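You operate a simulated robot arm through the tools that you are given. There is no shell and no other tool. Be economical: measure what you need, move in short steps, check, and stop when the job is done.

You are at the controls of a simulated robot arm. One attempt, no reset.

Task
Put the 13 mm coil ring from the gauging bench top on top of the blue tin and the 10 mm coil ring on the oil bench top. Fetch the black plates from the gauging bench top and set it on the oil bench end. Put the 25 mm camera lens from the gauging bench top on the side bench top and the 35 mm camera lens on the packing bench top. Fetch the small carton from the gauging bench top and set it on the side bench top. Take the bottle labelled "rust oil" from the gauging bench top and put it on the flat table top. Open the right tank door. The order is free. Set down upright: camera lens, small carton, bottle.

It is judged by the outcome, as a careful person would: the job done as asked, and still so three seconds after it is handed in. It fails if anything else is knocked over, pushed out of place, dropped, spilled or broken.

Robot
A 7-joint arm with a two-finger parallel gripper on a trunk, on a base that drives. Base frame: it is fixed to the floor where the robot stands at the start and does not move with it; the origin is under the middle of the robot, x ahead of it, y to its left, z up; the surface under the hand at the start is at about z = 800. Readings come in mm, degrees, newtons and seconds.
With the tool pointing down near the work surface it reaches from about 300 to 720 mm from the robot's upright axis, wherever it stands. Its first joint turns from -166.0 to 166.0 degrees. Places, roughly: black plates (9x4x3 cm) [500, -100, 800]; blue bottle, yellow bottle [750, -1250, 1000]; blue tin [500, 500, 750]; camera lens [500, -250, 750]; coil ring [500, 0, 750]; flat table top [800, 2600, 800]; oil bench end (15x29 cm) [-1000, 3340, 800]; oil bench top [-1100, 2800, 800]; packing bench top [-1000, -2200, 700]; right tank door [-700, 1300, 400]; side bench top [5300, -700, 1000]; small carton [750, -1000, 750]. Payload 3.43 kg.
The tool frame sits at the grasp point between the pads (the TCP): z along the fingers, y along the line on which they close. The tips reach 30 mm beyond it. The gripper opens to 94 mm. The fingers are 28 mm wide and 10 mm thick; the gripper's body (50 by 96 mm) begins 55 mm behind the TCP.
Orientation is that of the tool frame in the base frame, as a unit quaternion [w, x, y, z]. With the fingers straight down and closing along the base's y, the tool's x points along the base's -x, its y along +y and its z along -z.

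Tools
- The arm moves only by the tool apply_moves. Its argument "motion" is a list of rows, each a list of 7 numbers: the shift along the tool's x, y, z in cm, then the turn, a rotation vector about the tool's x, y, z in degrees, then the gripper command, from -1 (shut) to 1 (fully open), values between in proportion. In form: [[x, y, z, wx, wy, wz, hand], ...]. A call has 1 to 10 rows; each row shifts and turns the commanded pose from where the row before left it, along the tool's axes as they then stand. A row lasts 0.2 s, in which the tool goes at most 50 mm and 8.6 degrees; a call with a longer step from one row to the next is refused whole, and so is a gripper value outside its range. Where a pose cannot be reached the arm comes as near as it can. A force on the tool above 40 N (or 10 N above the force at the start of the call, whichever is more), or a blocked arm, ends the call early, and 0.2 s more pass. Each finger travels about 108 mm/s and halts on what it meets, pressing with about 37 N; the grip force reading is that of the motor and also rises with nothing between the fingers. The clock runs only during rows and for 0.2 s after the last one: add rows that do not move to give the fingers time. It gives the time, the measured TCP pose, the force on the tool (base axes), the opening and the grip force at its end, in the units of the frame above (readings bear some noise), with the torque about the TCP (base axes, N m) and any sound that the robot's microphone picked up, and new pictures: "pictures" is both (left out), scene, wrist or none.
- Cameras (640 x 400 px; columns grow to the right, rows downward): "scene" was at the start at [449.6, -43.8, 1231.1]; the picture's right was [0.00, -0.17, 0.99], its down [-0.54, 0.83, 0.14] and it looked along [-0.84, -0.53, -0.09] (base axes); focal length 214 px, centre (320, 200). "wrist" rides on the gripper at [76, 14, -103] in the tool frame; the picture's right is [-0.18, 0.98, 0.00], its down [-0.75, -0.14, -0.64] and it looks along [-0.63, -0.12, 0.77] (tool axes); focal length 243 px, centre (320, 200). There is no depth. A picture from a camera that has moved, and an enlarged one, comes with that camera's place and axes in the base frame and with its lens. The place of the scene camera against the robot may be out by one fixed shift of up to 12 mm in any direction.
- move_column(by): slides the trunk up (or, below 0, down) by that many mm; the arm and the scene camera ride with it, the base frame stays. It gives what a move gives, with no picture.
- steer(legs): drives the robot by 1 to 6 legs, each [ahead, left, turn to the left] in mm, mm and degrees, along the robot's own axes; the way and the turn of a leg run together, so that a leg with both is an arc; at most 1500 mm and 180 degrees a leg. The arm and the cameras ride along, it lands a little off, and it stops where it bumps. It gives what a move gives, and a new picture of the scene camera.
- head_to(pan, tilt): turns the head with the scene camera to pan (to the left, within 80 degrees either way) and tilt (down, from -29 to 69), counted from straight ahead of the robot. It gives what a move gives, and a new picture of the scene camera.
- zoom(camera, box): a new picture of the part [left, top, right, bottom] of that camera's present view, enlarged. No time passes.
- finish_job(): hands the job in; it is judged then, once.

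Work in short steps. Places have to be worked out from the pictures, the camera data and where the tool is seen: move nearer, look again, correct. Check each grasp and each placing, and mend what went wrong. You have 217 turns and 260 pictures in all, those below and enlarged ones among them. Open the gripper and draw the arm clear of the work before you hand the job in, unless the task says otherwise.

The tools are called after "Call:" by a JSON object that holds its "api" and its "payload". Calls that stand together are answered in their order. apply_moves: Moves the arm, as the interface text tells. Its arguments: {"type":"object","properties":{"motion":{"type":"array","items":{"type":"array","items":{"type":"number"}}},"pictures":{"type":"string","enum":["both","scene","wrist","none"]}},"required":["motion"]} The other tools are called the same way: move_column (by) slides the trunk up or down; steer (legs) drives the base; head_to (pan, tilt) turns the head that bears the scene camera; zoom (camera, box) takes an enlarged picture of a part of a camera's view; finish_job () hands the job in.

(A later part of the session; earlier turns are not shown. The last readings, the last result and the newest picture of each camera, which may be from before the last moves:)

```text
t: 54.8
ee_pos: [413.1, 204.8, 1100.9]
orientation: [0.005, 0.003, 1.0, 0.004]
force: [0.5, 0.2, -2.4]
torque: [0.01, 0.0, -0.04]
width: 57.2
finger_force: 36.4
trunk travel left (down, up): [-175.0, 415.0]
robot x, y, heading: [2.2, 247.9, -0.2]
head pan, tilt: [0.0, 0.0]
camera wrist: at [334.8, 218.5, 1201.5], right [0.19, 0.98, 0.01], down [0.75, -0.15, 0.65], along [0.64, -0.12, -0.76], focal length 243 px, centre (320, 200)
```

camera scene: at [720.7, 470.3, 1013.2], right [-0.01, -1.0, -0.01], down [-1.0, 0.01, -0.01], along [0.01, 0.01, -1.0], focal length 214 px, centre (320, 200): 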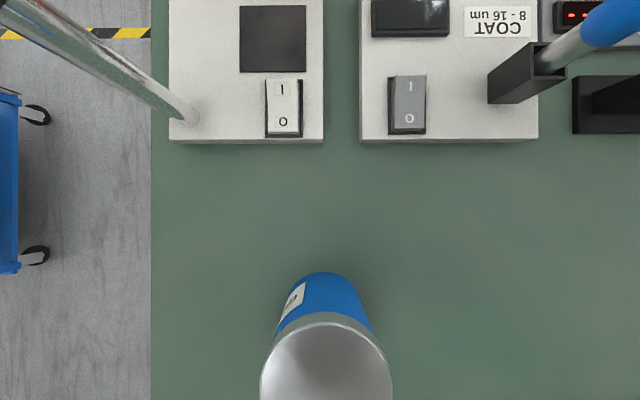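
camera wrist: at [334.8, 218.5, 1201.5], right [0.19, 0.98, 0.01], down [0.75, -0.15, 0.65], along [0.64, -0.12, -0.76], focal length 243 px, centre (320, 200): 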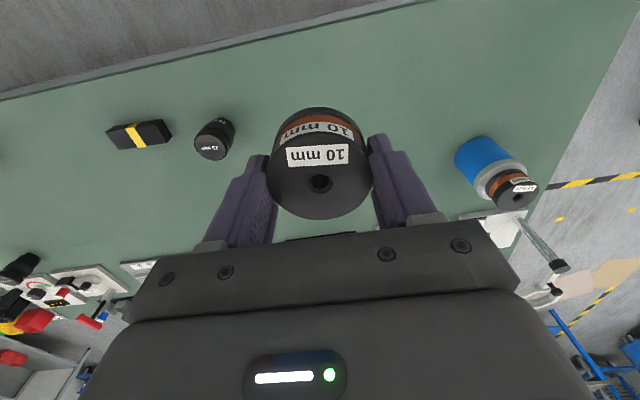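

10 mm ring in hand. Back off the bench, turn left and drive toward the oil bench, head looking left.

Call:
{"api": "head_to", "payload": {"pan": 70, "tilt": -20}}

Call:
{"api": "steer", "payload": {"legs": [[-250, 0, 0], [0, 0, 90], [1200, 0, 0]]}}

```text
t: 56.2
ee_pos: [412.7, 204.7, 1100.3]
orientation: [0.007, 0.003, 1.0, 0.004]
force: [0.0, -0.2, -2.9]
torque: [0.01, 0.04, 0.01]
width: 57.0
finger_force: 37.5
trunk travel left (down, up): [-175.0, 415.0]
robot x, y, heading: [2.9, 251.4, -0.2]
head pan, tilt: [70.0, -20.0]
camera scene: at [547.9, 277.7, 1211.7], right [0.01, -0.34, -0.94], down [-0.94, 0.33, -0.13], along [0.35, 0.88, -0.31], focal length 214 px, centre (320, 200)
```

scene: 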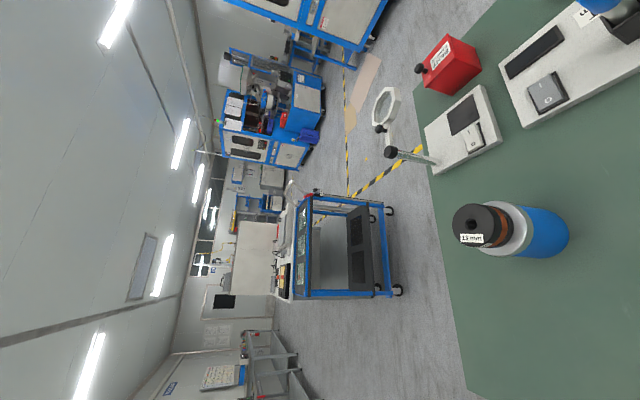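

```text
t: 67.7
ee_pos: [-210.2, 1892.0, 1100.0]
orientation: [-0.001, 0.707, -0.707, -0.008]
force: [-0.1, 0.6, -2.4]
torque: [-0.02, -0.03, 0.01]
width: 56.8
finger_force: 36.9
trunk travel left (down, up): [-175.0, 415.0]
robot x, y, heading: [-251.9, 1480.1, 90.3]
head pan, tilt: [70.0, -20.0]
camera scene: at [-285.1, 2034.2, 1211.7], right [0.33, 0.01, -0.94], down [-0.32, -0.94, -0.13], along [-0.89, 0.34, -0.31], focal length 214 px, centre (320, 200)
```

scene: 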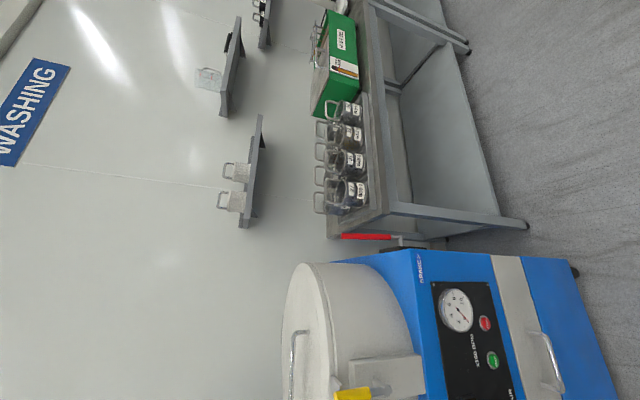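

Bench front is at about x=-890 starting near y=2270. Drive on ahead to see the whole oil bench.

Call:
{"api": "steer", "payload": {"legs": [[1000, 0, 0]]}}

Call:
{"api": "head_to", "payload": {"pan": 55, "tilt": 5}}

```text
t: 72.8
ee_pos: [-209.0, 2878.6, 1100.2]
orientation: [0.0, 0.708, -0.707, -0.007]
force: [0.4, -0.4, -2.5]
torque: [0.01, 0.01, 0.0]
width: 56.8
finger_force: 36.8
trunk travel left (down, up): [-175.0, 415.0]
robot x, y, heading: [-252.9, 2463.4, 89.8]
head pan, tilt: [70.0, -20.0]
camera scene: at [-284.2, 3018.8, 1211.6], right [0.33, 0.01, -0.94], down [-0.32, -0.94, -0.13], along [-0.89, 0.35, -0.31], focal length 214 px, centre (320, 200)
```

scene: 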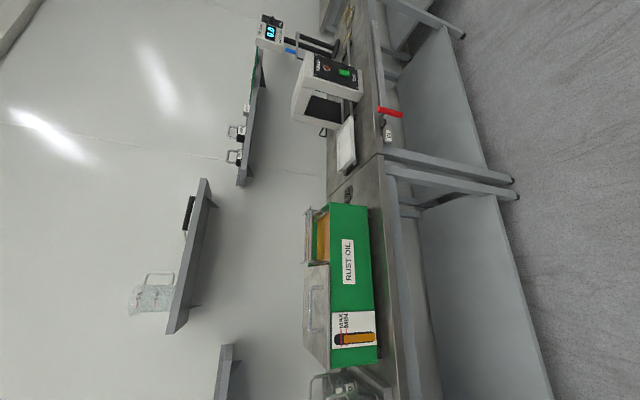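

```text
t: 73.7
ee_pos: [-208.8, 2877.3, 1101.8]
orientation: [-0.001, 0.707, -0.707, -0.007]
force: [0.7, 0.1, -2.7]
torque: [-0.01, -0.04, -0.03]
width: 56.8
finger_force: 37.0
trunk travel left (down, up): [-175.0, 415.0]
robot x, y, heading: [-255.0, 2461.9, 90.1]
head pan, tilt: [55.0, 5.0]
camera scene: at [-288.2, 2981.8, 1184.7], right [0.57, 0.01, -0.82], down [0.07, -1.0, 0.04], along [-0.82, -0.08, -0.57], focal length 214 px, centre (320, 200)
```

scene: 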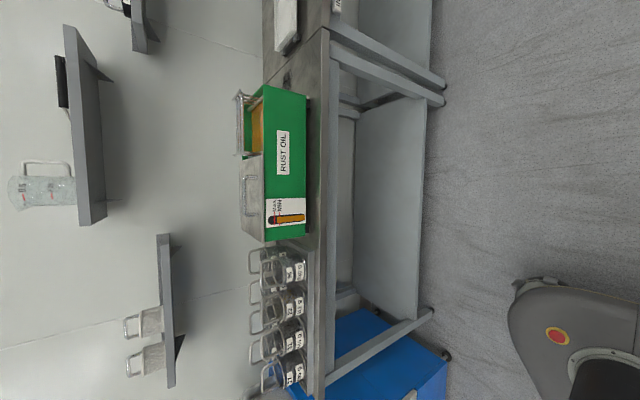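

This is the oil bench: beakers, a green "RUST OIL" tank, and a front strip about 110 mm deep; the bench end lies right of the tank. I'll face the bench and place the ring on the strip near [-850, 2735].

Call:
{"api": "steer", "payload": {"legs": [[0, 0, 90], [0, -270, 0]]}}

Call:
{"api": "head_to", "payload": {"pan": 0, "tilt": -15}}

```text
t: 79.3
ee_pos: [-653.3, 2795.8, 1102.2]
orientation: [0.004, 1.0, -0.025, -0.006]
force: [-0.4, 0.8, -1.5]
torque: [-0.03, 0.0, -0.01]
width: 56.9
finger_force: 37.3
trunk travel left (down, up): [-175.0, 415.0]
robot x, y, heading: [-244.7, 2732.1, 177.2]
head pan, tilt: [55.0, 5.0]
camera scene: at [-762.2, 2729.8, 1184.6], right [0.02, 0.57, -0.82], down [1.0, 0.02, 0.04], along [0.04, -0.82, -0.57], focal length 214 px, centre (320, 200)
```

scene: 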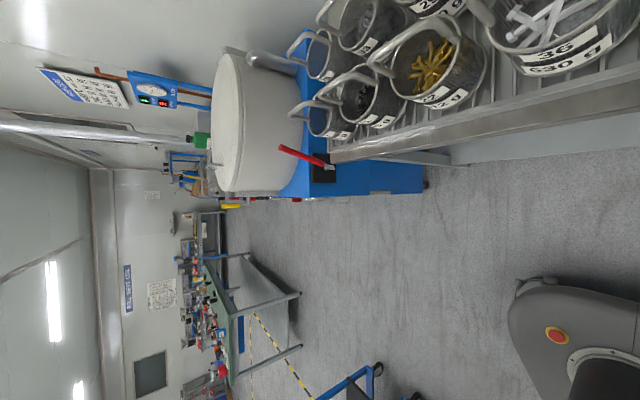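

```text
t: 80.5
ee_pos: [-653.0, 2795.4, 1101.0]
orientation: [0.004, 1.0, -0.025, -0.006]
force: [-0.2, 1.0, -2.8]
torque: [0.0, 0.03, 0.01]
width: 57.0
finger_force: 36.3
trunk travel left (down, up): [-175.0, 415.0]
robot x, y, heading: [-246.3, 2732.9, 177.1]
head pan, tilt: [0.0, -15.0]
camera scene: at [-789.2, 2805.7, 1156.5], right [0.05, 1.0, -0.01], down [0.96, -0.05, -0.27], along [-0.27, 0.0, -0.96], focal length 214 px, centre (320, 200)
```

scene: 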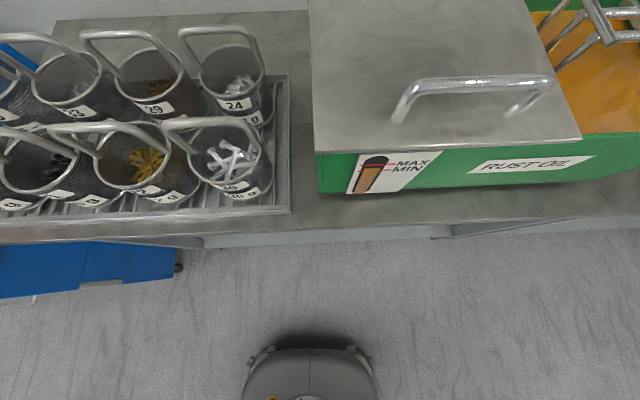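

The bench is crowded here (front strip only ~66 mm). Let me look at the free end zone beyond the tank.

Call:
{"api": "steer", "payload": {"legs": [[0, -520, 3]]}}

```text
t: 83.5
ee_pos: [-646.7, 3281.0, 1099.6]
orientation: [0.004, 1.0, 0.005, -0.005]
force: [0.7, -0.4, -2.2]
torque: [0.0, 0.01, 0.03]
width: 56.8
finger_force: 37.5
trunk travel left (down, up): [-175.0, 415.0]
robot x, y, heading: [-236.7, 3239.3, -179.3]
head pan, tilt: [0.0, -15.0]
camera scene: at [-783.0, 3282.6, 1156.5], right [-0.01, 1.0, -0.01], down [0.96, 0.01, -0.27], along [-0.27, -0.01, -0.96], focal length 214 px, centre (320, 200)
```

scene: 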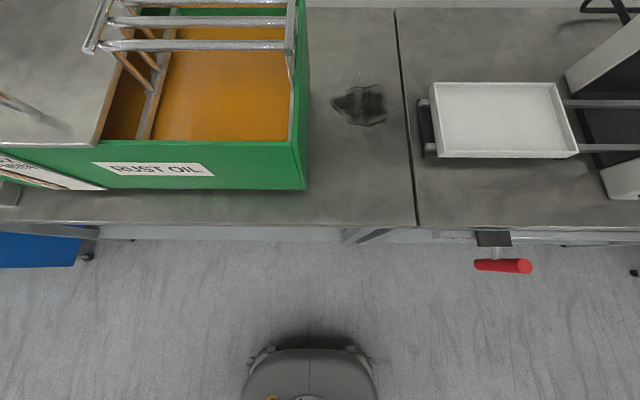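

The end zone is free (tank right side y≈3252 to seam y≈3440). I'll place the ring at the back of it, on the bench top outside the 15×29 cm end spot, at about [-1195, 3345]. First shift the arm right and up, then drive closer.

Call:
{"api": "apply_moves", "payload": {"motion": [[0, -3.2, -2.5, 0, 0, 0, -1], [0, -3.2, -2.5, 0, 0, 0, -1], [0, 0, 0, 0, 0, 0, -1]], "pictures": "none"}}

Call:
{"api": "steer", "payload": {"legs": [[270, 0, -0.7]]}}

Call:
{"api": "zoom", "payload": {"camera": "scene", "box": [160, 0, 480, 300]}}

```text
t: 84.3
ee_pos: [-648.9, 3345.1, 1150.3]
orientation: [0.004, 1.0, 0.005, -0.006]
force: [-0.3, -0.1, -2.1]
torque: [0.01, 0.02, -0.01]
width: 57.2
finger_force: 37.0
trunk travel left (down, up): [-175.0, 415.0]
robot x, y, heading: [-228.7, 3238.0, -179.4]
head pan, tilt: [0.0, -15.0]
```

```text
t: 86.2
ee_pos: [-917.2, 3352.6, 1149.4]
orientation: [0.004, 1.0, -0.004, -0.005]
force: [-0.2, -0.5, -2.7]
torque: [0.01, -0.01, 0.04]
width: 56.7
finger_force: 36.6
trunk travel left (down, up): [-175.0, 415.0]
robot x, y, heading: [-502.9, 3236.0, 179.1]
head pan, tilt: [0.0, -15.0]
camera scene: at [-1053.5, 3358.0, 1205.5], right [0.01, 1.0, -0.01], down [0.96, -0.01, -0.27], along [-0.27, -0.01, -0.96], focal length 214 px, centre (320, 200)
```

scene: 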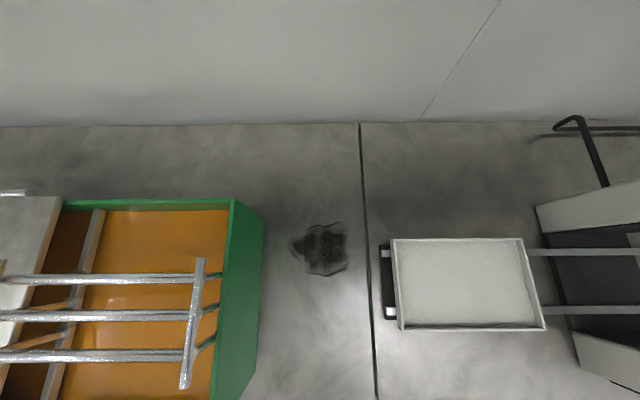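

```text
1.33 times, centred on (320, 150) of scene
camera zoom: at [-1053.5, 3358.0, 1205.5], right [0.01, 1.0, -0.01], down [0.96, -0.01, -0.27], along [-0.27, -0.01, -0.96], focal length 286 px, centre (320, 267)
```

zoom: 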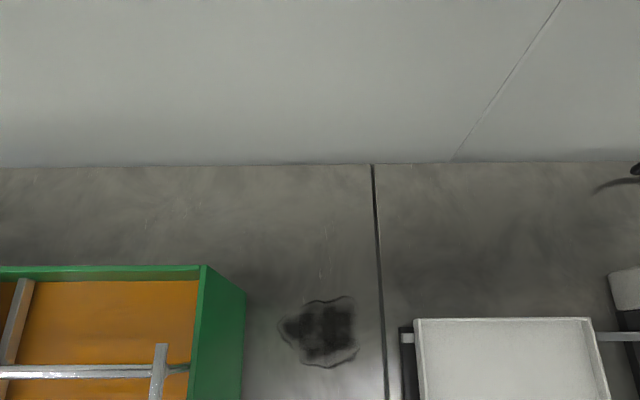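

Bench back corner is clear (dark patch is an oil stain at x≈-1070). Reach out to x=-1180 and lower.

Call:
{"api": "apply_moves", "payload": {"motion": [[-4.4, 0.1, 2, 0, 0, 0, -1], [-4.4, 0.1, 2, 0, 0, 0, -1], [-4.4, 0.1, 2, 0, 0, 0, -1], [-4.4, 0.1, 2, 0, 0, 0, -1], [-4.4, 0.1, 2, 0, 0, 0, -1], [-4.2, 0.1, 2, 0, 0, 0, -1], [0, 0, 4.5, 0, 0, 0, -1], [0, 0, 4, 0, 0, 0, -1], [0, 0, 0, 0, 0, 0, -1]], "pictures": "wrist"}}

```text
t: 88.2
ee_pos: [-1179.3, 3349.3, 947.6]
orientation: [0.004, 1.0, -0.004, -0.005]
force: [-0.4, -0.3, -2.7]
torque: [-0.02, 0.01, -0.01]
width: 57.0
finger_force: 37.0
trunk travel left (down, up): [-175.0, 415.0]
robot x, y, heading: [-506.4, 3238.0, 179.2]
head pan, tilt: [0.0, -15.0]
camera wrist: at [-1103.5, 3334.7, 1047.4], right [-0.19, -0.98, 0.01], down [-0.75, 0.15, 0.65], along [-0.64, 0.12, -0.76], focal length 243 px, centre (320, 200)
```

wrist: 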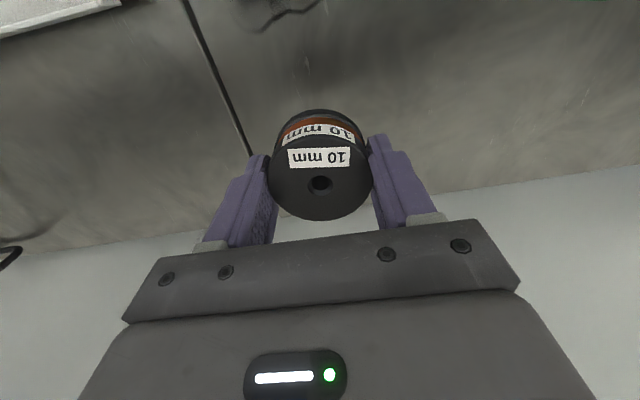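

Call:
{"api": "apply_moves", "payload": {"motion": [[0, 0.4, 4.5, 0, 0, 0, -1], [0, 0, 4, 0, 0, 0, -1], [0, 0, 0.8, 0, 0, 0, -1], [0, 0, 0.4, 0, 0, 0, -1], [0, 0, 0.3, 0, 0, 0, -1], [0, 0, 0.3, 0, 0, 0, -1], [0, 0, 0.3, 0, 0, 0, -1], [0, 0, 0.3, 0, 0, 0, -1], [0, 0, 0.3, 0, 0, 0, -1]], "pictures": "none"}}

```text
t: 90.2
ee_pos: [-1183.2, 3343.8, 839.7]
orientation: [0.004, 1.0, -0.005, -0.009]
force: [0.1, -1.7, 22.5]
torque: [0.58, -0.25, -0.02]
width: 57.1
finger_force: 37.2
trunk travel left (down, up): [-175.0, 415.0]
robot x, y, heading: [-505.2, 3236.7, 179.4]
head pan, tilt: [0.0, -15.0]
```

Contact at 840 (as expected). Release and rise straight up.

Call:
{"api": "apply_moves", "payload": {"motion": [[0, 0, 0, 0, 0, 0, 0.4], [0, 0, 0, 0, 0, 0, 0.6], [0, 0, 0, 0, 0, 0, 0.7], [0, 0, -3, 0, 0, 0, 0.7], [0, 0, -4.5, 0, 0, 0, 0.7], [0, 0, -4.5, 0, 0, 0, 0.7], [0, 0, -4.5, 0, 0, 0, 0.7], [0, 0, -4.5, 0, 0, 0, 0.7]], "pictures": "wrist"}}

```text
t: 92.0
ee_pos: [-1180.4, 3346.5, 1043.8]
orientation: [0.004, 1.0, -0.004, -0.005]
force: [-0.2, 0.5, -0.8]
torque: [0.02, 0.0, 0.0]
width: 79.9
finger_force: 0.0
trunk travel left (down, up): [-175.0, 415.0]
robot x, y, heading: [-503.3, 3234.9, 179.6]
head pan, tilt: [0.0, -15.0]
camera wrist: at [-1103.9, 3332.7, 1144.9], right [-0.19, -0.98, 0.01], down [-0.74, 0.15, 0.65], along [-0.64, 0.12, -0.76], focal length 243 px, centre (320, 200)
```

wrist: 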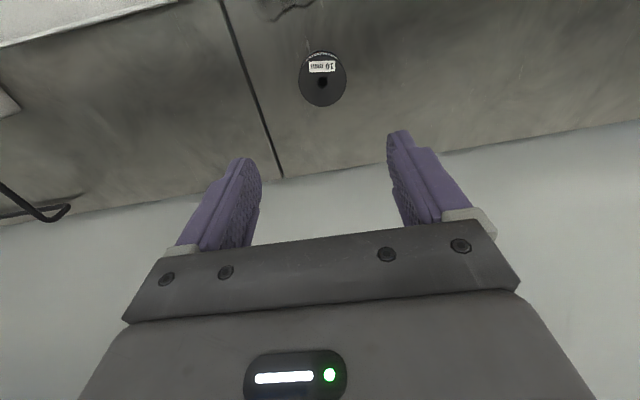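

Ring placed. Retract the arm, then go to the tank to open its right door while the hand is empty.

Call:
{"api": "apply_moves", "payload": {"motion": [[4.5, 0.5, -1, 0, 0, 0, 1], [4.5, 0.5, -1, 0, 0, 0, 1], [4.5, 0.5, -1, 0, 0, 0, 1], [4.5, 0.5, -1, 0, 0, 0, 1], [4.5, 0.5, -1, 0, 0, 0, 1], [4.5, 0.5, -1, 0, 0, 0, 1]], "pictures": "none"}}

Call:
{"api": "steer", "payload": {"legs": [[-400, 0, 0.4], [0, 1000, 0], [0, 900, 0]]}}

Call:
{"api": "head_to", "payload": {"pan": 0, "tilt": -29}}

```text
t: 93.4
ee_pos: [-908.5, 3309.8, 1100.3]
orientation: [0.004, 1.0, -0.004, -0.007]
force: [1.1, -0.8, -0.3]
torque: [0.02, -0.01, -0.01]
width: 94.2
finger_force: 0.0
trunk travel left (down, up): [-175.0, 415.0]
robot x, y, heading: [-504.5, 3243.8, 179.5]
head pan, tilt: [0.0, -15.0]
```

```text
t: 104.9
ee_pos: [-501.6, 1439.3, 1099.8]
orientation: [0.004, 1.0, -0.005, -0.006]
force: [-0.3, 0.0, 0.4]
torque: [0.0, -0.03, -0.02]
width: 93.7
finger_force: 0.0
trunk travel left (down, up): [-175.0, 415.0]
robot x, y, heading: [-96.6, 1368.0, 179.5]
head pan, tilt: [0.0, -15.0]
camera scene: at [-637.1, 1443.3, 1156.0], right [0.01, 1.0, -0.01], down [0.96, -0.01, -0.27], along [-0.27, 0.0, -0.96], focal length 214 px, centre (320, 200)
```

scene: 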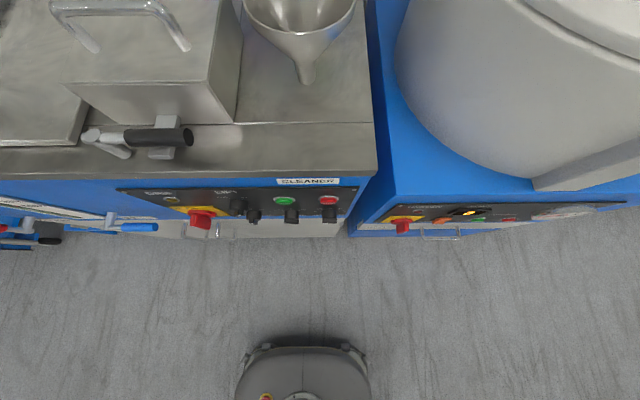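

```text
t: 105.7
ee_pos: [-502.3, 1438.7, 1099.3]
orientation: [0.004, 1.0, -0.005, -0.007]
force: [0.2, 0.3, 0.7]
torque: [0.02, 0.01, -0.04]
width: 94.0
finger_force: 0.0
trunk travel left (down, up): [-175.0, 415.0]
robot x, y, heading: [-101.6, 1364.7, 179.3]
head pan, tilt: [0.0, -28.6]
camera scene: at [-654.6, 1443.7, 1169.6], right [0.01, 1.0, -0.01], down [0.87, -0.01, -0.49], along [-0.49, 0.0, -0.87], focal length 214 px, centre (320, 200)
```

scene: 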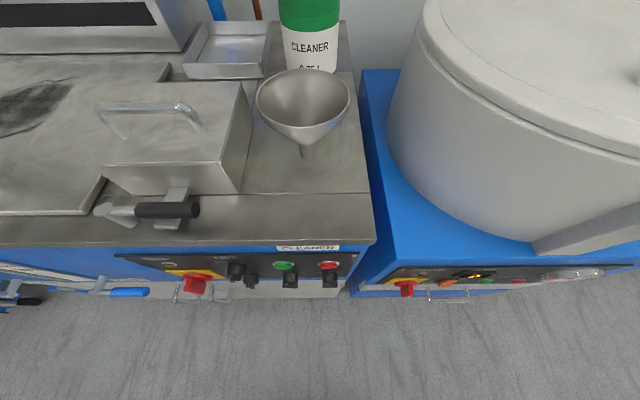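

I see the cleaner tank with two handles hanging below its panel. Back off, lower and pitch the tool outward to see the doors.

Call:
{"api": "steer", "payload": {"legs": [[-300, 60, 0]]}}

Call:
{"api": "apply_moves", "payload": {"motion": [[0, 0, 4.8, 0, 0, 0, 1], [0, 0, 4.8, 0, 0, 0, 1], [0, 0, 4.8, 0, 0, 0, 1], [0, 0, 4.8, 0, 0, 0, 1], [0, 0, 4.8, 0, 0, 0, 1], [0, 0, 0, 0, -8.5, 0, 1], [0, 0, 0, 0, -8.5, 0, 1], [0, 0, 0, 0, -8.5, 0, 1], [0, 0, 0, 0, -8.5, 0, 1], [0, 0, 0, 0, -8.5, 0, 1]], "pictures": "both"}}

```text
t: 107.7
ee_pos: [-203.3, 1376.7, 1101.7]
orientation: [0.004, 1.0, -0.003, -0.006]
force: [-0.9, 0.1, 0.0]
torque: [-0.03, 0.01, 0.02]
width: 93.9
finger_force: 0.0
trunk travel left (down, up): [-175.0, 415.0]
robot x, y, heading: [200.7, 1304.5, 179.7]
head pan, tilt: [0.0, -28.6]
camera scene: at [-356.5, 1380.8, 1169.9], right [0.01, 1.0, -0.01], down [0.87, -0.01, -0.49], along [-0.49, 0.0, -0.87], focal length 214 px, centre (320, 200)
```

scene: 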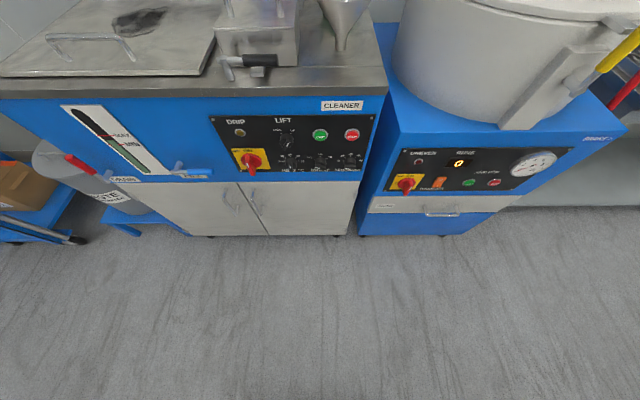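

```text
t: 109.9
ee_pos: [-206.1, 1375.2, 860.7]
orientation: [0.003, 0.93, -0.004, -0.368]
force: [0.1, -1.5, -0.7]
torque: [-0.04, 0.02, 0.0]
width: 94.3
finger_force: 0.0
trunk travel left (down, up): [-175.0, 415.0]
robot x, y, heading: [198.1, 1308.0, 179.6]
head pan, tilt: [0.0, -28.6]
camera scene: at [-276.1, 1379.4, 1014.4], right [0.01, 1.0, -0.01], down [0.31, -0.01, -0.95], along [-0.95, 0.0, -0.31], focal length 214 px, centre (320, 200)
camera wrist: at [-81.3, 1359.7, 882.3], right [-0.14, -0.98, 0.13], down [-0.11, 0.15, 0.98], along [-0.98, 0.12, -0.13], focal length 243 px, centre (320, 200)
```

scene: 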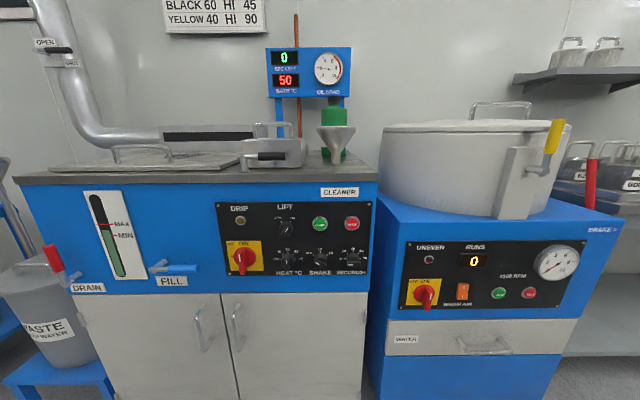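
wrist: 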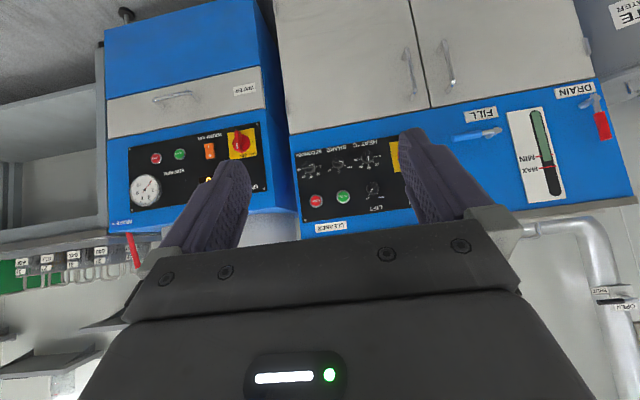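

The right door has its vertical handle on its left edge (≈[-766, 1132, 462]), hinged on the right (y≈1520). I'll drive to about (-180, 1085), lower the trunk and look again.

Call:
{"api": "steer", "payload": {"legs": [[370, 220, 0]]}}

Call:
{"api": "move_column", "payload": {"by": -174}}

Call:
{"api": "apply_moves", "payload": {"motion": [[0, 0, 0, 0, 0, 0, 1]], "pictures": "both"}}

```text
t: 112.6
ee_pos: [-579.6, 1168.4, 861.3]
orientation: [0.0, 0.93, -0.01, -0.367]
force: [0.0, 0.0, 0.0]
torque: [0.02, 0.0, 0.03]
width: 94.2
finger_force: 0.0
trunk travel left (down, up): [-175.0, 415.0]
robot x, y, heading: [-172.2, 1095.1, 179.1]
head pan, tilt: [0.0, -28.6]
camera scene: at [-650.5, 1174.3, 1014.3], right [0.02, 1.0, -0.01], down [0.31, -0.01, -0.95], along [-0.95, 0.01, -0.31], focal length 214 px, centre (320, 200)
```

scene: 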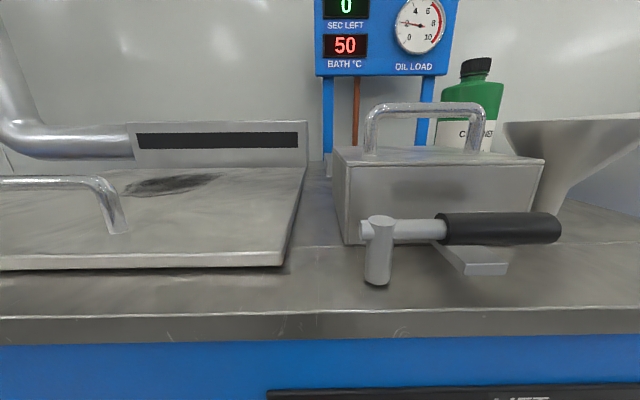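

```text
t: 114.5
ee_pos: [-580.9, 1168.9, 687.9]
orientation: [0.002, 0.93, -0.008, -0.368]
force: [0.1, -0.8, 0.1]
torque: [-0.01, -0.01, -0.01]
width: 94.0
finger_force: 0.0
trunk travel left (down, up): [-1.0, 589.0]
robot x, y, heading: [-174.2, 1093.4, 179.2]
head pan, tilt: [0.0, -28.6]
```

```text
t: 114.9
ee_pos: [-580.8, 1169.5, 687.2]
orientation: [0.001, 0.93, -0.008, -0.368]
force: [0.3, -0.4, -0.2]
torque: [-0.01, -0.02, 0.02]
width: 94.2
finger_force: 0.1
trunk travel left (down, up): [-1.0, 589.0]
robot x, y, heading: [-172.1, 1097.7, 179.2]
head pan, tilt: [0.0, -28.6]
camera scene: at [-650.4, 1174.4, 840.4], right [0.02, 1.0, -0.01], down [0.31, -0.01, -0.95], along [-0.95, 0.01, -0.31], focal length 214 px, centre (320, 200)
camera wrist: at [-455.6, 1153.1, 708.5], right [-0.15, -0.98, 0.13], down [-0.11, 0.15, 0.98], along [-0.98, 0.13, -0.13], focal length 243 px, centre (320, 200)
```

scene: 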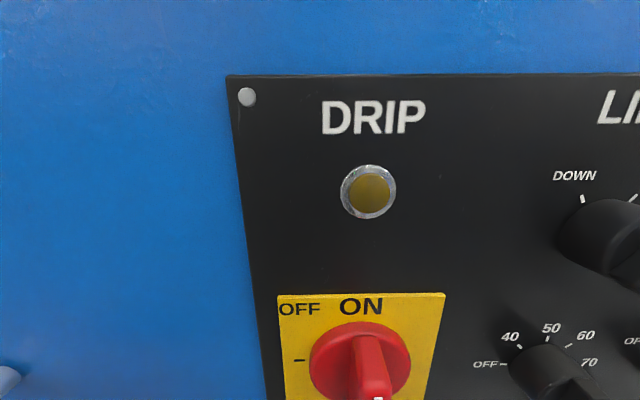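
wrist: 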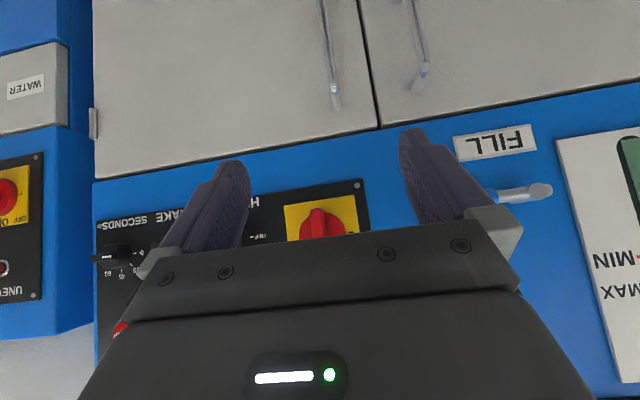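

Handle bar is at y≈1153, z≈400–525. Lower to z≈465 in line with it.

Call:
{"api": "apply_moves", "payload": {"motion": [[3.04, 0.32, 3.24, 0, 0, 0, 0.5], [3.04, 0.32, 3.24, 0, 0, 0, 0.5], [3.04, 0.32, 3.24, 0, 0, 0, 0.5], [3.04, 0.32, 3.24, 0, 0, 0, 0.5], [3.04, 0.32, 3.24, 0, 0, 0, 0.5], [0, 0, 0, 0, 0, 0, 0.5]], "pictures": "both"}}

```text
t: 116.3
ee_pos: [-581.5, 1153.4, 466.3]
orientation: [0.0, 0.929, -0.009, -0.369]
force: [-0.3, 0.2, 0.0]
torque: [-0.03, 0.0, -0.02]
width: 70.4
finger_force: 0.1
trunk travel left (down, up): [-1.0, 589.0]
robot x, y, heading: [-176.7, 1099.4, 179.0]
head pan, tilt: [0.0, -28.6]
camera scene: at [-651.4, 1159.2, 620.1], right [0.02, 1.0, -0.01], down [0.31, -0.01, -0.95], along [-0.95, 0.01, -0.31], focal length 214 px, centre (320, 200)
camera wrist: at [-456.7, 1137.8, 488.2], right [-0.15, -0.98, 0.13], down [-0.11, 0.15, 0.98], along [-0.98, 0.13, -0.13], focal length 243 px, centre (320, 200)
```

scene: 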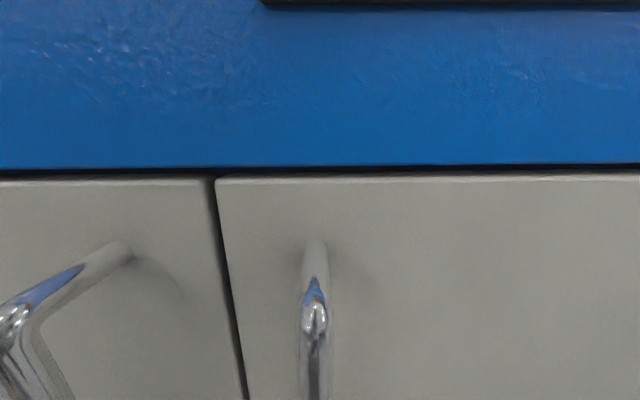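
wrist: 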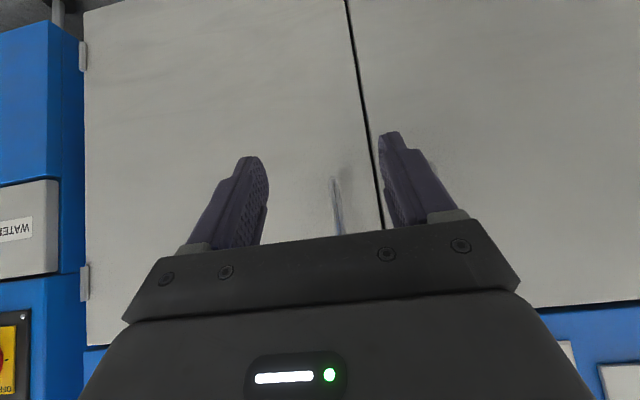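

Handle is at y≈1157 in line with the fingers. Advance 10 cm and look.

Call:
{"api": "apply_moves", "payload": {"motion": [[-2.43, -0.1, 2.28, 0, 0, 0, 0.5], [-2.43, -0.1, 2.28, 0, 0, 0, 0.5], [-2.43, -0.1, 2.28, 0, 0, 0, 0.5], [0, 0, 0, 0, 0, 0, 0.5]], "pictures": "both"}}

```text
t: 117.1
ee_pos: [-670.1, 1155.8, 463.7]
orientation: [0.001, 0.931, -0.007, -0.365]
force: [11.4, 0.0, 3.5]
torque: [-0.31, 2.13, 0.31]
width: 70.4
finger_force: 0.0
trunk travel left (down, up): [-1.0, 589.0]
robot x, y, heading: [-174.5, 1100.3, 179.2]
head pan, tilt: [0.0, -28.6]
stopped in row 4: the force on the tool passed its limit at 67 N (the readings are from after the stop); the commanded pose is now the measured one
camera scene: at [-742.2, 1161.2, 617.5], right [0.01, 1.0, -0.01], down [0.31, -0.01, -0.95], along [-0.95, 0.01, -0.31], focal length 214 px, centre (320, 200)
camera wrist: at [-547.0, 1140.4, 485.5], right [-0.15, -0.98, 0.13], down [-0.11, 0.15, 0.98], along [-0.98, 0.13, -0.13], focal length 243 px, centre (320, 200)
```

scene: 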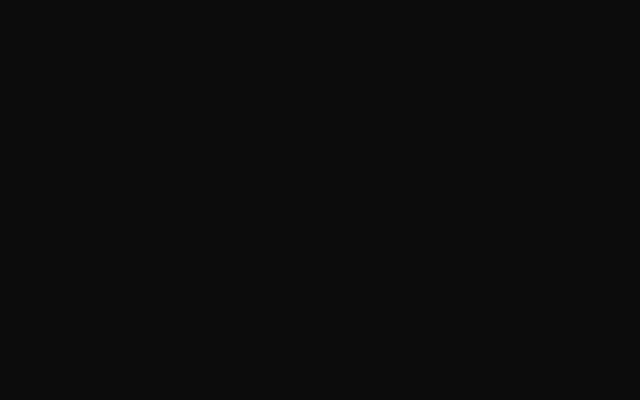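
wrist: 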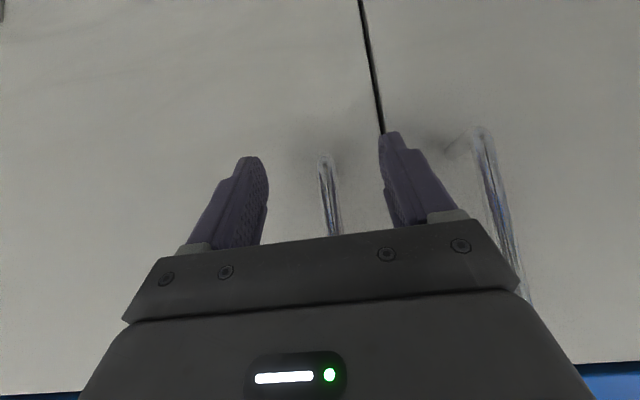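

The head camera (it protrudes ahead of the hand) touched the panel. Back off and fold the head back (tilt 69), then advance again.

Call:
{"api": "apply_moves", "payload": {"motion": [[2.19, 0, -2.05, 0, 0, 0, 0.5], [2.19, 0, -2.05, 0, 0, 0, 0.5], [0, 0, 0, 0, 0, 0, 0.5]], "pictures": "none"}}

Call:
{"api": "head_to", "payload": {"pan": 0, "tilt": 69}}

Call:
{"api": "apply_moves", "payload": {"motion": [[-2.19, -0.1, 2.05, 0, 0, 0, 0.5], [-2.19, -0.1, 2.05, 0, 0, 0, 0.5], [-0.73, 0, 0.68, 0, 0, 0, 0.5], [-0.73, 0, 0.68, 0, 0, 0, 0.5], [-0.73, 0, 0.68, 0, 0, 0, 0.5], [0, 0, 0, 0, 0, 0, 0.5]], "pictures": "wrist"}}

```text
t: 117.9
ee_pos: [-612.4, 1156.3, 466.1]
orientation: [0.0, 0.931, -0.008, -0.366]
force: [-0.1, 0.4, -0.3]
torque: [-0.01, 0.01, 0.0]
width: 70.3
finger_force: 0.1
trunk travel left (down, up): [-1.0, 589.0]
robot x, y, heading: [-173.2, 1100.3, 179.4]
head pan, tilt: [0.0, -28.6]
```

```text
t: 119.7
ee_pos: [-611.7, 1156.1, 465.6]
orientation: [0.0, 0.931, -0.008, -0.366]
force: [0.2, 1.0, -0.6]
torque: [0.03, 0.03, 0.01]
width: 70.3
finger_force: 0.1
trunk travel left (down, up): [-1.0, 589.0]
robot x, y, heading: [-171.4, 1101.4, 179.2]
head pan, tilt: [0.0, 68.8]
camera scene: at [-573.4, 1159.5, 531.1], right [0.01, 1.0, -0.01], down [0.9, -0.01, 0.44], along [0.44, -0.01, -0.9], focal length 214 px, centre (320, 200)
```

scene: 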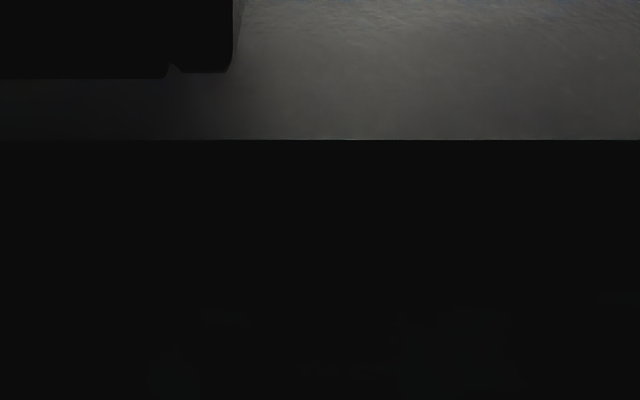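

```text
t: 121.1
ee_pos: [-699.0, 1159.3, 462.6]
orientation: [0.001, 0.931, -0.009, -0.364]
force: [29.0, -0.3, 4.5]
torque: [0.02, 2.11, 0.1]
width: 70.6
finger_force: 0.0
trunk travel left (down, up): [-1.0, 589.0]
robot x, y, heading: [-172.1, 1097.9, 178.8]
head pan, tilt: [0.0, 68.8]
camera wrist: at [-574.2, 1143.2, 486.0], right [-0.15, -0.98, 0.13], down [-0.12, 0.15, 0.98], along [-0.98, 0.13, -0.14], focal length 243 px, centre (320, 200)
```

wrist: 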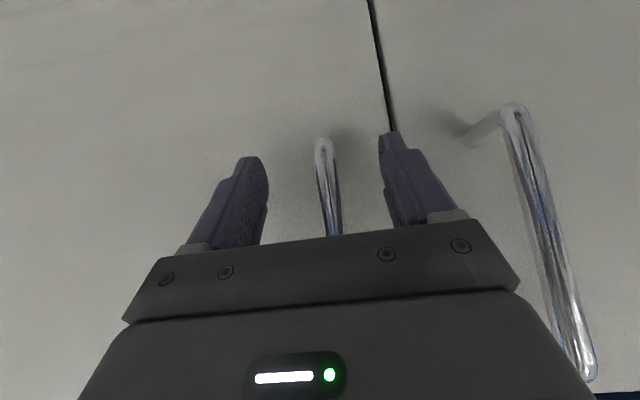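

Fingers straddle the bar and the palm touches its top. Back 4 mm and close on it.

Call:
{"api": "apply_moves", "payload": {"motion": [[0.3, 0, -0.3, 0, 0, 0, 0.3], [0, 0, 0, 0, 0, 0, 0], [0, 0, 0, 0, 0, 0, -0.5], [0, 0, 0, 0, 0, 0, -1], [0, 0, 0, 0, 0, 0, -1]], "pictures": "wrist"}}

```text
t: 122.3
ee_pos: [-698.2, 1155.2, 464.5]
orientation: [0.003, 0.93, -0.005, -0.367]
force: [4.1, -34.3, 1.1]
torque: [0.57, 0.89, 0.06]
width: 16.3
finger_force: 45.2
trunk travel left (down, up): [-1.0, 589.0]
robot x, y, heading: [-175.1, 1097.3, 179.2]
head pan, tilt: [0.0, 68.8]
camera wrist: at [-573.5, 1139.5, 485.9], right [-0.14, -0.98, 0.13], down [-0.11, 0.15, 0.98], along [-0.98, 0.13, -0.13], focal length 243 px, centre (320, 200)
```

wrist: 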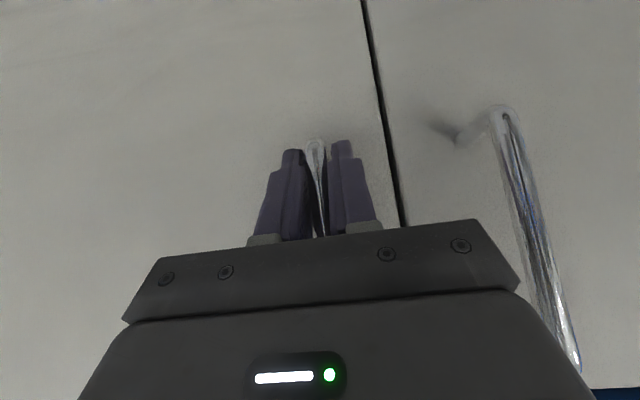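

Gripped on the 16 mm bar. Pull along the door's arc (hinge ≈ [-750, 1521]) for the first 20°.

Call:
{"api": "apply_moves", "payload": {"motion": [[2.33, -0.26, -2.18, 0, 0, 0, -1], [2.27, -0.94, -2.13, 0, 0, 0, -1], [2.2, -1.2, -2.07, 0, 0, 0, -1], [2.12, -1.47, -1.99, 0, 0, 0, -1], [0, 0, 0, 0, 0, 0, -1]], "pictures": "wrist"}}

```text
t: 122.6
ee_pos: [-682.6, 1156.0, 464.2]
orientation: [0.003, 0.929, -0.007, -0.37]
force: [-3.6, -2.5, 8.9]
torque: [-0.11, -0.57, 0.07]
width: 16.0
finger_force: 44.9
trunk travel left (down, up): [-1.0, 589.0]
robot x, y, heading: [-171.7, 1094.8, 179.2]
head pan, tilt: [0.0, 68.8]
stopped in row 1: the force on the tool passed its limit at 46 N (the readings are from after the stop); the commanded pose is now the measured one
camera wrist: at [-558.2, 1141.5, 484.9], right [-0.14, -0.98, 0.14], down [-0.11, 0.15, 0.98], along [-0.98, 0.13, -0.12], focal length 243 px, centre (320, 200)
```

wrist: 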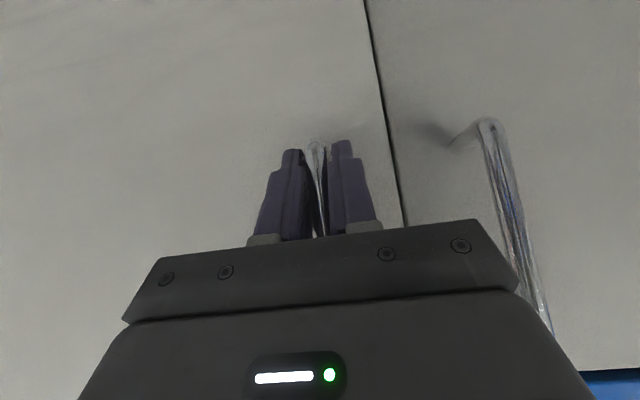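

The door follows the hand (bar unchanged in view while the left handle moved). Continue more slowly.

Call:
{"api": "apply_moves", "payload": {"motion": [[0.8, -0.2, -0.75, 0, 0, 0, -1], [0.8, -0.25, -0.75, 0, 0, 0, -1], [0.8, -0.25, -0.75, 0, 0, 0, -1], [0.8, -0.3, -0.75, 0, 0, 0, -1], [0.8, -0.3, -0.75, 0, 0, 0, -1], [0.8, -0.35, -0.75, 0, 0, 0, -1], [0.8, -0.4, -0.75, 0, 0, 0, -1], [0.8, -0.45, -0.75, 0, 0, 0, -1], [0, 0, 0, 0, 0, 0, -1]], "pictures": "wrist"}}

```text
t: 124.4
ee_pos: [-601.6, 1179.3, 463.2]
orientation: [0.0, 0.929, -0.007, -0.371]
force: [1.0, -2.4, 16.1]
torque: [0.04, -0.71, 0.01]
width: 16.1
finger_force: 45.3
trunk travel left (down, up): [-1.0, 589.0]
robot x, y, heading: [-178.3, 1095.7, 178.8]
head pan, tilt: [0.0, 68.8]
stopped in row 8: the force on the tool passed its limit at 40 N (the readings are from after the stop); the commanded pose is now the measured one
camera wrist: at [-476.8, 1164.6, 483.0], right [-0.15, -0.98, 0.13], down [-0.1, 0.15, 0.98], along [-0.98, 0.13, -0.12], focal length 243 px, centre (320, 200)
```

wrist: 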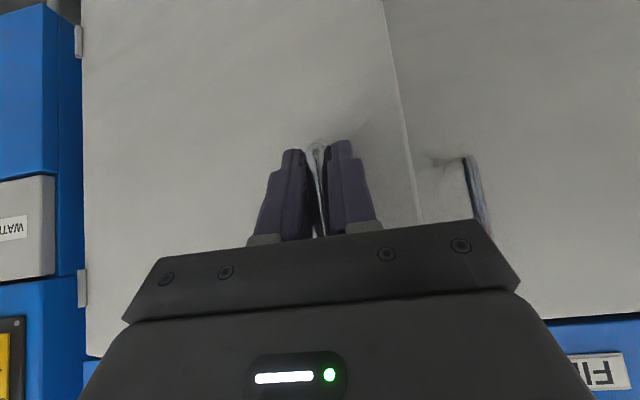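

Call:
{"api": "apply_moves", "payload": {"motion": [[1.09, -0.66, -1.02, -1.03, 0, -1.1, -1], [1.07, -0.7, -1.0, -1.03, 0, -1.1, -1], [1.05, -0.75, -0.98, -1.03, 0, -1.1, -1], [1.04, -0.79, -0.98, -1.03, 0, -1.1, -1], [1.03, -0.81, -0.96, -1.03, 0, -1.1, -1], [1.01, -0.83, -0.95, -1.03, 0, -1.1, -1], [1.0, -0.86, -0.94, -1.03, 0, -1.1, -1], [0.98, -0.91, -0.92, -1.03, 0, -1.1, -1], [0, 0, 0, 0, 0, 0, -1]], "pictures": "wrist"}}

```text
t: 125.9
ee_pos: [-514.8, 1233.5, 461.2]
orientation: [0.033, 0.925, 0.072, -0.372]
force: [3.4, -4.3, 21.3]
torque: [0.14, -0.52, -0.04]
width: 16.1
finger_force: 44.7
trunk travel left (down, up): [-1.0, 589.0]
robot x, y, heading: [-171.8, 1097.4, 179.4]
head pan, tilt: [0.0, 68.8]
stopped in row 7: the force on the tool passed its limit at 41 N (the readings are from after the stop); the commanded pose is now the measured one
camera wrist: at [-389.2, 1238.7, 481.8], right [0.02, -0.99, 0.13], down [-0.12, 0.13, 0.98], along [-0.99, -0.04, -0.12], focal length 243 px, centre (320, 200)
```

wrist: 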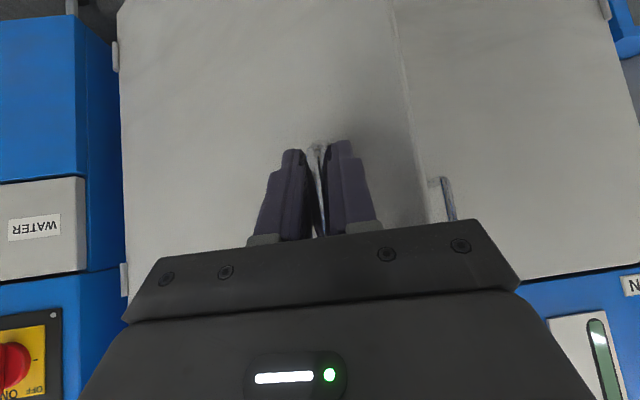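

Call:
{"api": "apply_moves", "payload": {"motion": [[0.82, -0.82, -1.17, -1.03, 0, -1.1, -1], [1.0, -0.87, -0.94, -1.03, 0, -1.1, -1], [0.98, -0.88, -0.92, -1.03, 0, -1.1, -1], [0.98, -0.9, -0.92, -1.03, 0, -1.1, -1], [0.96, -0.94, -0.9, -1.03, 0, -1.1, -1], [0.95, -0.96, -0.89, -1.03, 0, -1.1, -1], [0.93, -0.98, -0.88, -1.03, 0, -1.1, -1], [0.92, -0.99, -0.86, -1.03, 0, -1.1, -1], [0, 0, 0, 0, 0, 0, -1]], "pictures": "none"}}

```text
t: 126.7
ee_pos: [-481.9, 1263.4, 463.0]
orientation: [0.044, 0.924, 0.102, -0.366]
force: [-5.3, 6.6, -26.7]
torque: [-0.22, 0.21, -0.17]
width: 16.1
finger_force: 45.2
trunk travel left (down, up): [-1.0, 589.0]
robot x, y, heading: [-176.0, 1098.5, 179.3]
head pan, tilt: [0.0, 68.8]
stopped in row 3: the force on the tool passed its limit at 41 N (the readings are from after the stop); the commanded pose is now the measured one
```

Call:
{"api": "apply_moves", "payload": {"motion": [[1.05, -0.9, -0.82, -1.03, 0, -1.1, -1], [0.98, -0.9, -0.92, -1.03, 0, -1.1, -1], [0.96, -0.94, -0.9, -1.03, 0, -1.1, -1], [0.95, -0.96, -0.89, -1.03, 0, -1.1, -1], [0.93, -0.98, -0.88, -1.03, 0, -1.1, -1], [0.92, -0.99, -0.86, -1.03, 0, -1.1, -1], [0.9, -1.0, -0.85, -1.03, 0, -1.1, -1], [0, 0, 0, 0, 0, 0, -1]], "pictures": "wrist"}}

```text
t: 128.1
ee_pos: [-427.1, 1338.6, 462.0]
orientation: [0.069, 0.912, 0.174, -0.366]
force: [-4.9, 3.3, -15.2]
torque: [0.17, -0.49, -0.12]
width: 16.0
finger_force: 45.2
trunk travel left (down, up): [-1.0, 589.0]
robot x, y, heading: [-176.3, 1101.0, 179.2]
head pan, tilt: [0.0, 68.8]
stopped in row 7: the force on the tool passed its limit at 42 N (the readings are from after the stop); the commanded pose is now the measured one
camera wrist: at [-306.3, 1372.6, 482.9], right [0.24, -0.96, 0.13], down [-0.15, 0.09, 0.98], along [-0.96, -0.25, -0.12], focal length 243 px, centre (320, 200)
```

wrist: 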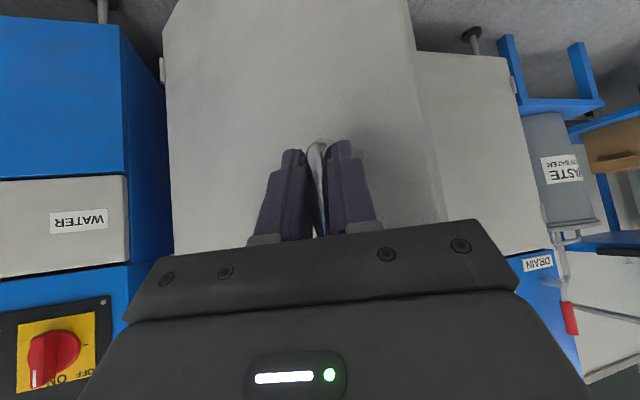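

Call:
{"api": "apply_moves", "payload": {"motion": [[0.9, -1.05, -0.85, -1.03, 0, -1.1, -1], [0.89, -1.07, -0.83, -1.03, 0, -1.1, -1], [0.88, -1.09, -0.82, -1.03, 0, -1.1, -1], [0.86, -1.11, -0.81, -1.03, 0, -1.1, -1], [0.85, -1.13, -0.8, -1.03, 0, -1.1, -1], [0.83, -1.16, -0.78, -1.03, 0, -1.1, -1], [0.82, -1.17, -0.77, -1.03, 0, -1.1, -1], [0.8, -1.19, -0.75, -1.03, 0, -1.1, -1]], "pictures": "none"}}

```text
t: 129.4
ee_pos: [-395.2, 1421.6, 462.2]
orientation: [0.093, 0.895, 0.241, -0.363]
force: [-3.9, 2.3, -2.3]
torque: [0.4, -0.76, -0.11]
width: 16.1
finger_force: 45.1
trunk travel left (down, up): [-1.0, 589.0]
robot x, y, heading: [-176.6, 1096.3, 179.3]
head pan, tilt: [0.0, 68.8]
stopped in row 6: the force on the tool passed its limit at 43 N (the readings are from after the stop); the commanded pose is now the measured one
```

Call:
{"api": "apply_moves", "payload": {"motion": [[0.85, -1.13, -0.79, -1.03, 0, -1.1, -1], [0.83, -1.15, -0.78, -1.03, 0, -1.1, -1], [0.82, -1.18, -0.77, -1.03, 0, -1.1, -1], [0.8, -1.2, -0.75, -1.03, 0, -1.1, -1], [0.79, -1.22, -0.74, -1.03, 0, -1.1, -1], [0, 0, 0, 0, 0, 0, -1]], "pictures": "wrist"}}

```text
t: 130.4
ee_pos: [-386.9, 1477.5, 462.4]
orientation: [0.111, 0.881, 0.284, -0.361]
force: [-5.6, 0.4, -6.8]
torque: [0.35, -0.62, -0.06]
width: 16.2
finger_force: 45.2
trunk travel left (down, up): [-1.0, 589.0]
robot x, y, heading: [-178.2, 1097.5, 179.7]
head pan, tilt: [0.0, 68.8]
stopped in row 4: the force on the tool passed its limit at 43 N (the readings are from after the stop); the commanded pose is now the measured one
camera wrist: at [-276.7, 1539.1, 481.6], right [0.46, -0.88, 0.12], down [-0.15, 0.05, 0.99], along [-0.87, -0.47, -0.11], focal length 243 px, centre (320, 200)
```

wrist: 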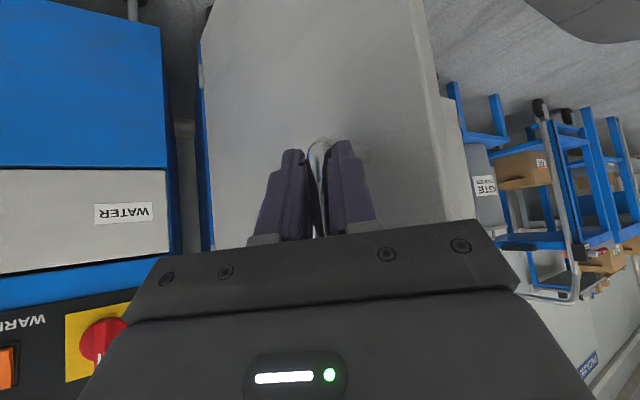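

Door is about 75° open. Release and back the hand out.

Call:
{"api": "apply_moves", "payload": {"motion": [[0, 0, 0, 0, 0, 0, -0.5], [0, 0, 0, 0, 0, 0, 0], [0, 0, 0, 0, 0, 0, 0.3], [0, 0, -3, 0, 0, 0, 0.3], [0, 0, -4, 0, 0, 0, 0.3], [0, 0, -4, 0, 0, 0, 0.3], [0, 0, -4.5, 0, 0, 0, 0.3], [0, 0, -4.5, 0, 0, 0, 0.3]], "pictures": "wrist"}}

```text
t: 132.2
ee_pos: [-272.3, 1558.3, 608.4]
orientation: [0.108, 0.882, 0.283, -0.361]
force: [0.1, 0.5, 0.0]
torque: [-0.01, -0.02, 0.0]
width: 61.2
finger_force: 0.0
trunk travel left (down, up): [-1.0, 589.0]
robot x, y, heading: [-178.4, 1100.4, 179.2]
head pan, tilt: [0.0, 68.8]
camera wrist: at [-162.9, 1618.4, 627.0], right [0.46, -0.88, 0.12], down [-0.15, 0.05, 0.99], along [-0.87, -0.48, -0.11], focal length 243 px, centre (320, 200)
```

wrist: 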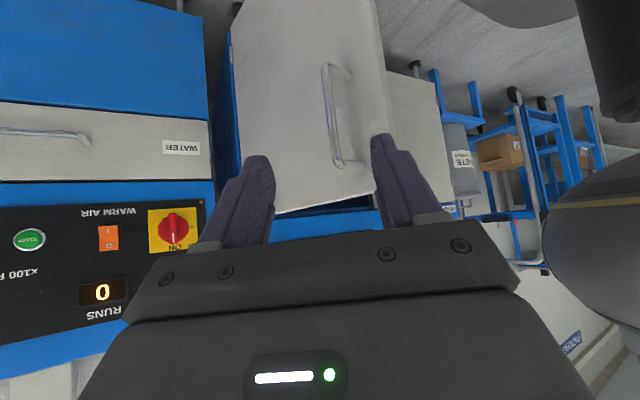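

Door stays open. Raise the trunk and bring the tool back to vertical.

Call:
{"api": "move_column", "payload": {"by": 174}}

Call:
{"api": "apply_moves", "payload": {"motion": [[0, 0, 0, 5.6, 0, 6.0, 1], [0, 0, 0, 5.6, 0, 6.0, 1], [0, 0, 0, 5.6, 0, 6.0, 1], [0, 0, 0, 5.6, 0, 6.0, 1], [0, 0, 0, 1.6, 0, 1.7, 1], [0, 0, 0, 0, 8.5, 0, 1], [0, 0, 0, 0, 8.5, 0, 1], [0, 0, 0, 0, 8.5, 0, 1], [0, 0, 0, 0, 8.5, 0, 1], [0, 0, 0, 0, 8.5, 0, 1]], "pictures": "none"}}

```text
t: 134.1
ee_pos: [-273.6, 1556.6, 781.7]
orientation: [0.109, 0.881, 0.283, -0.362]
force: [-0.3, 0.8, 0.5]
torque: [0.04, 0.02, -0.01]
width: 61.0
finger_force: 0.1
trunk travel left (down, up): [-175.0, 415.0]
robot x, y, heading: [-174.8, 1096.4, 179.4]
head pan, tilt: [0.0, 68.8]
```

```text
t: 136.3
ee_pos: [-272.1, 1557.5, 781.8]
orientation: [0.001, 1.0, 0.002, -0.017]
force: [-0.1, -0.3, 0.1]
torque: [0.02, 0.04, 0.04]
width: 93.8
finger_force: 0.1
trunk travel left (down, up): [-175.0, 415.0]
robot x, y, heading: [-177.1, 1093.6, 179.4]
head pan, tilt: [0.0, 68.8]
```

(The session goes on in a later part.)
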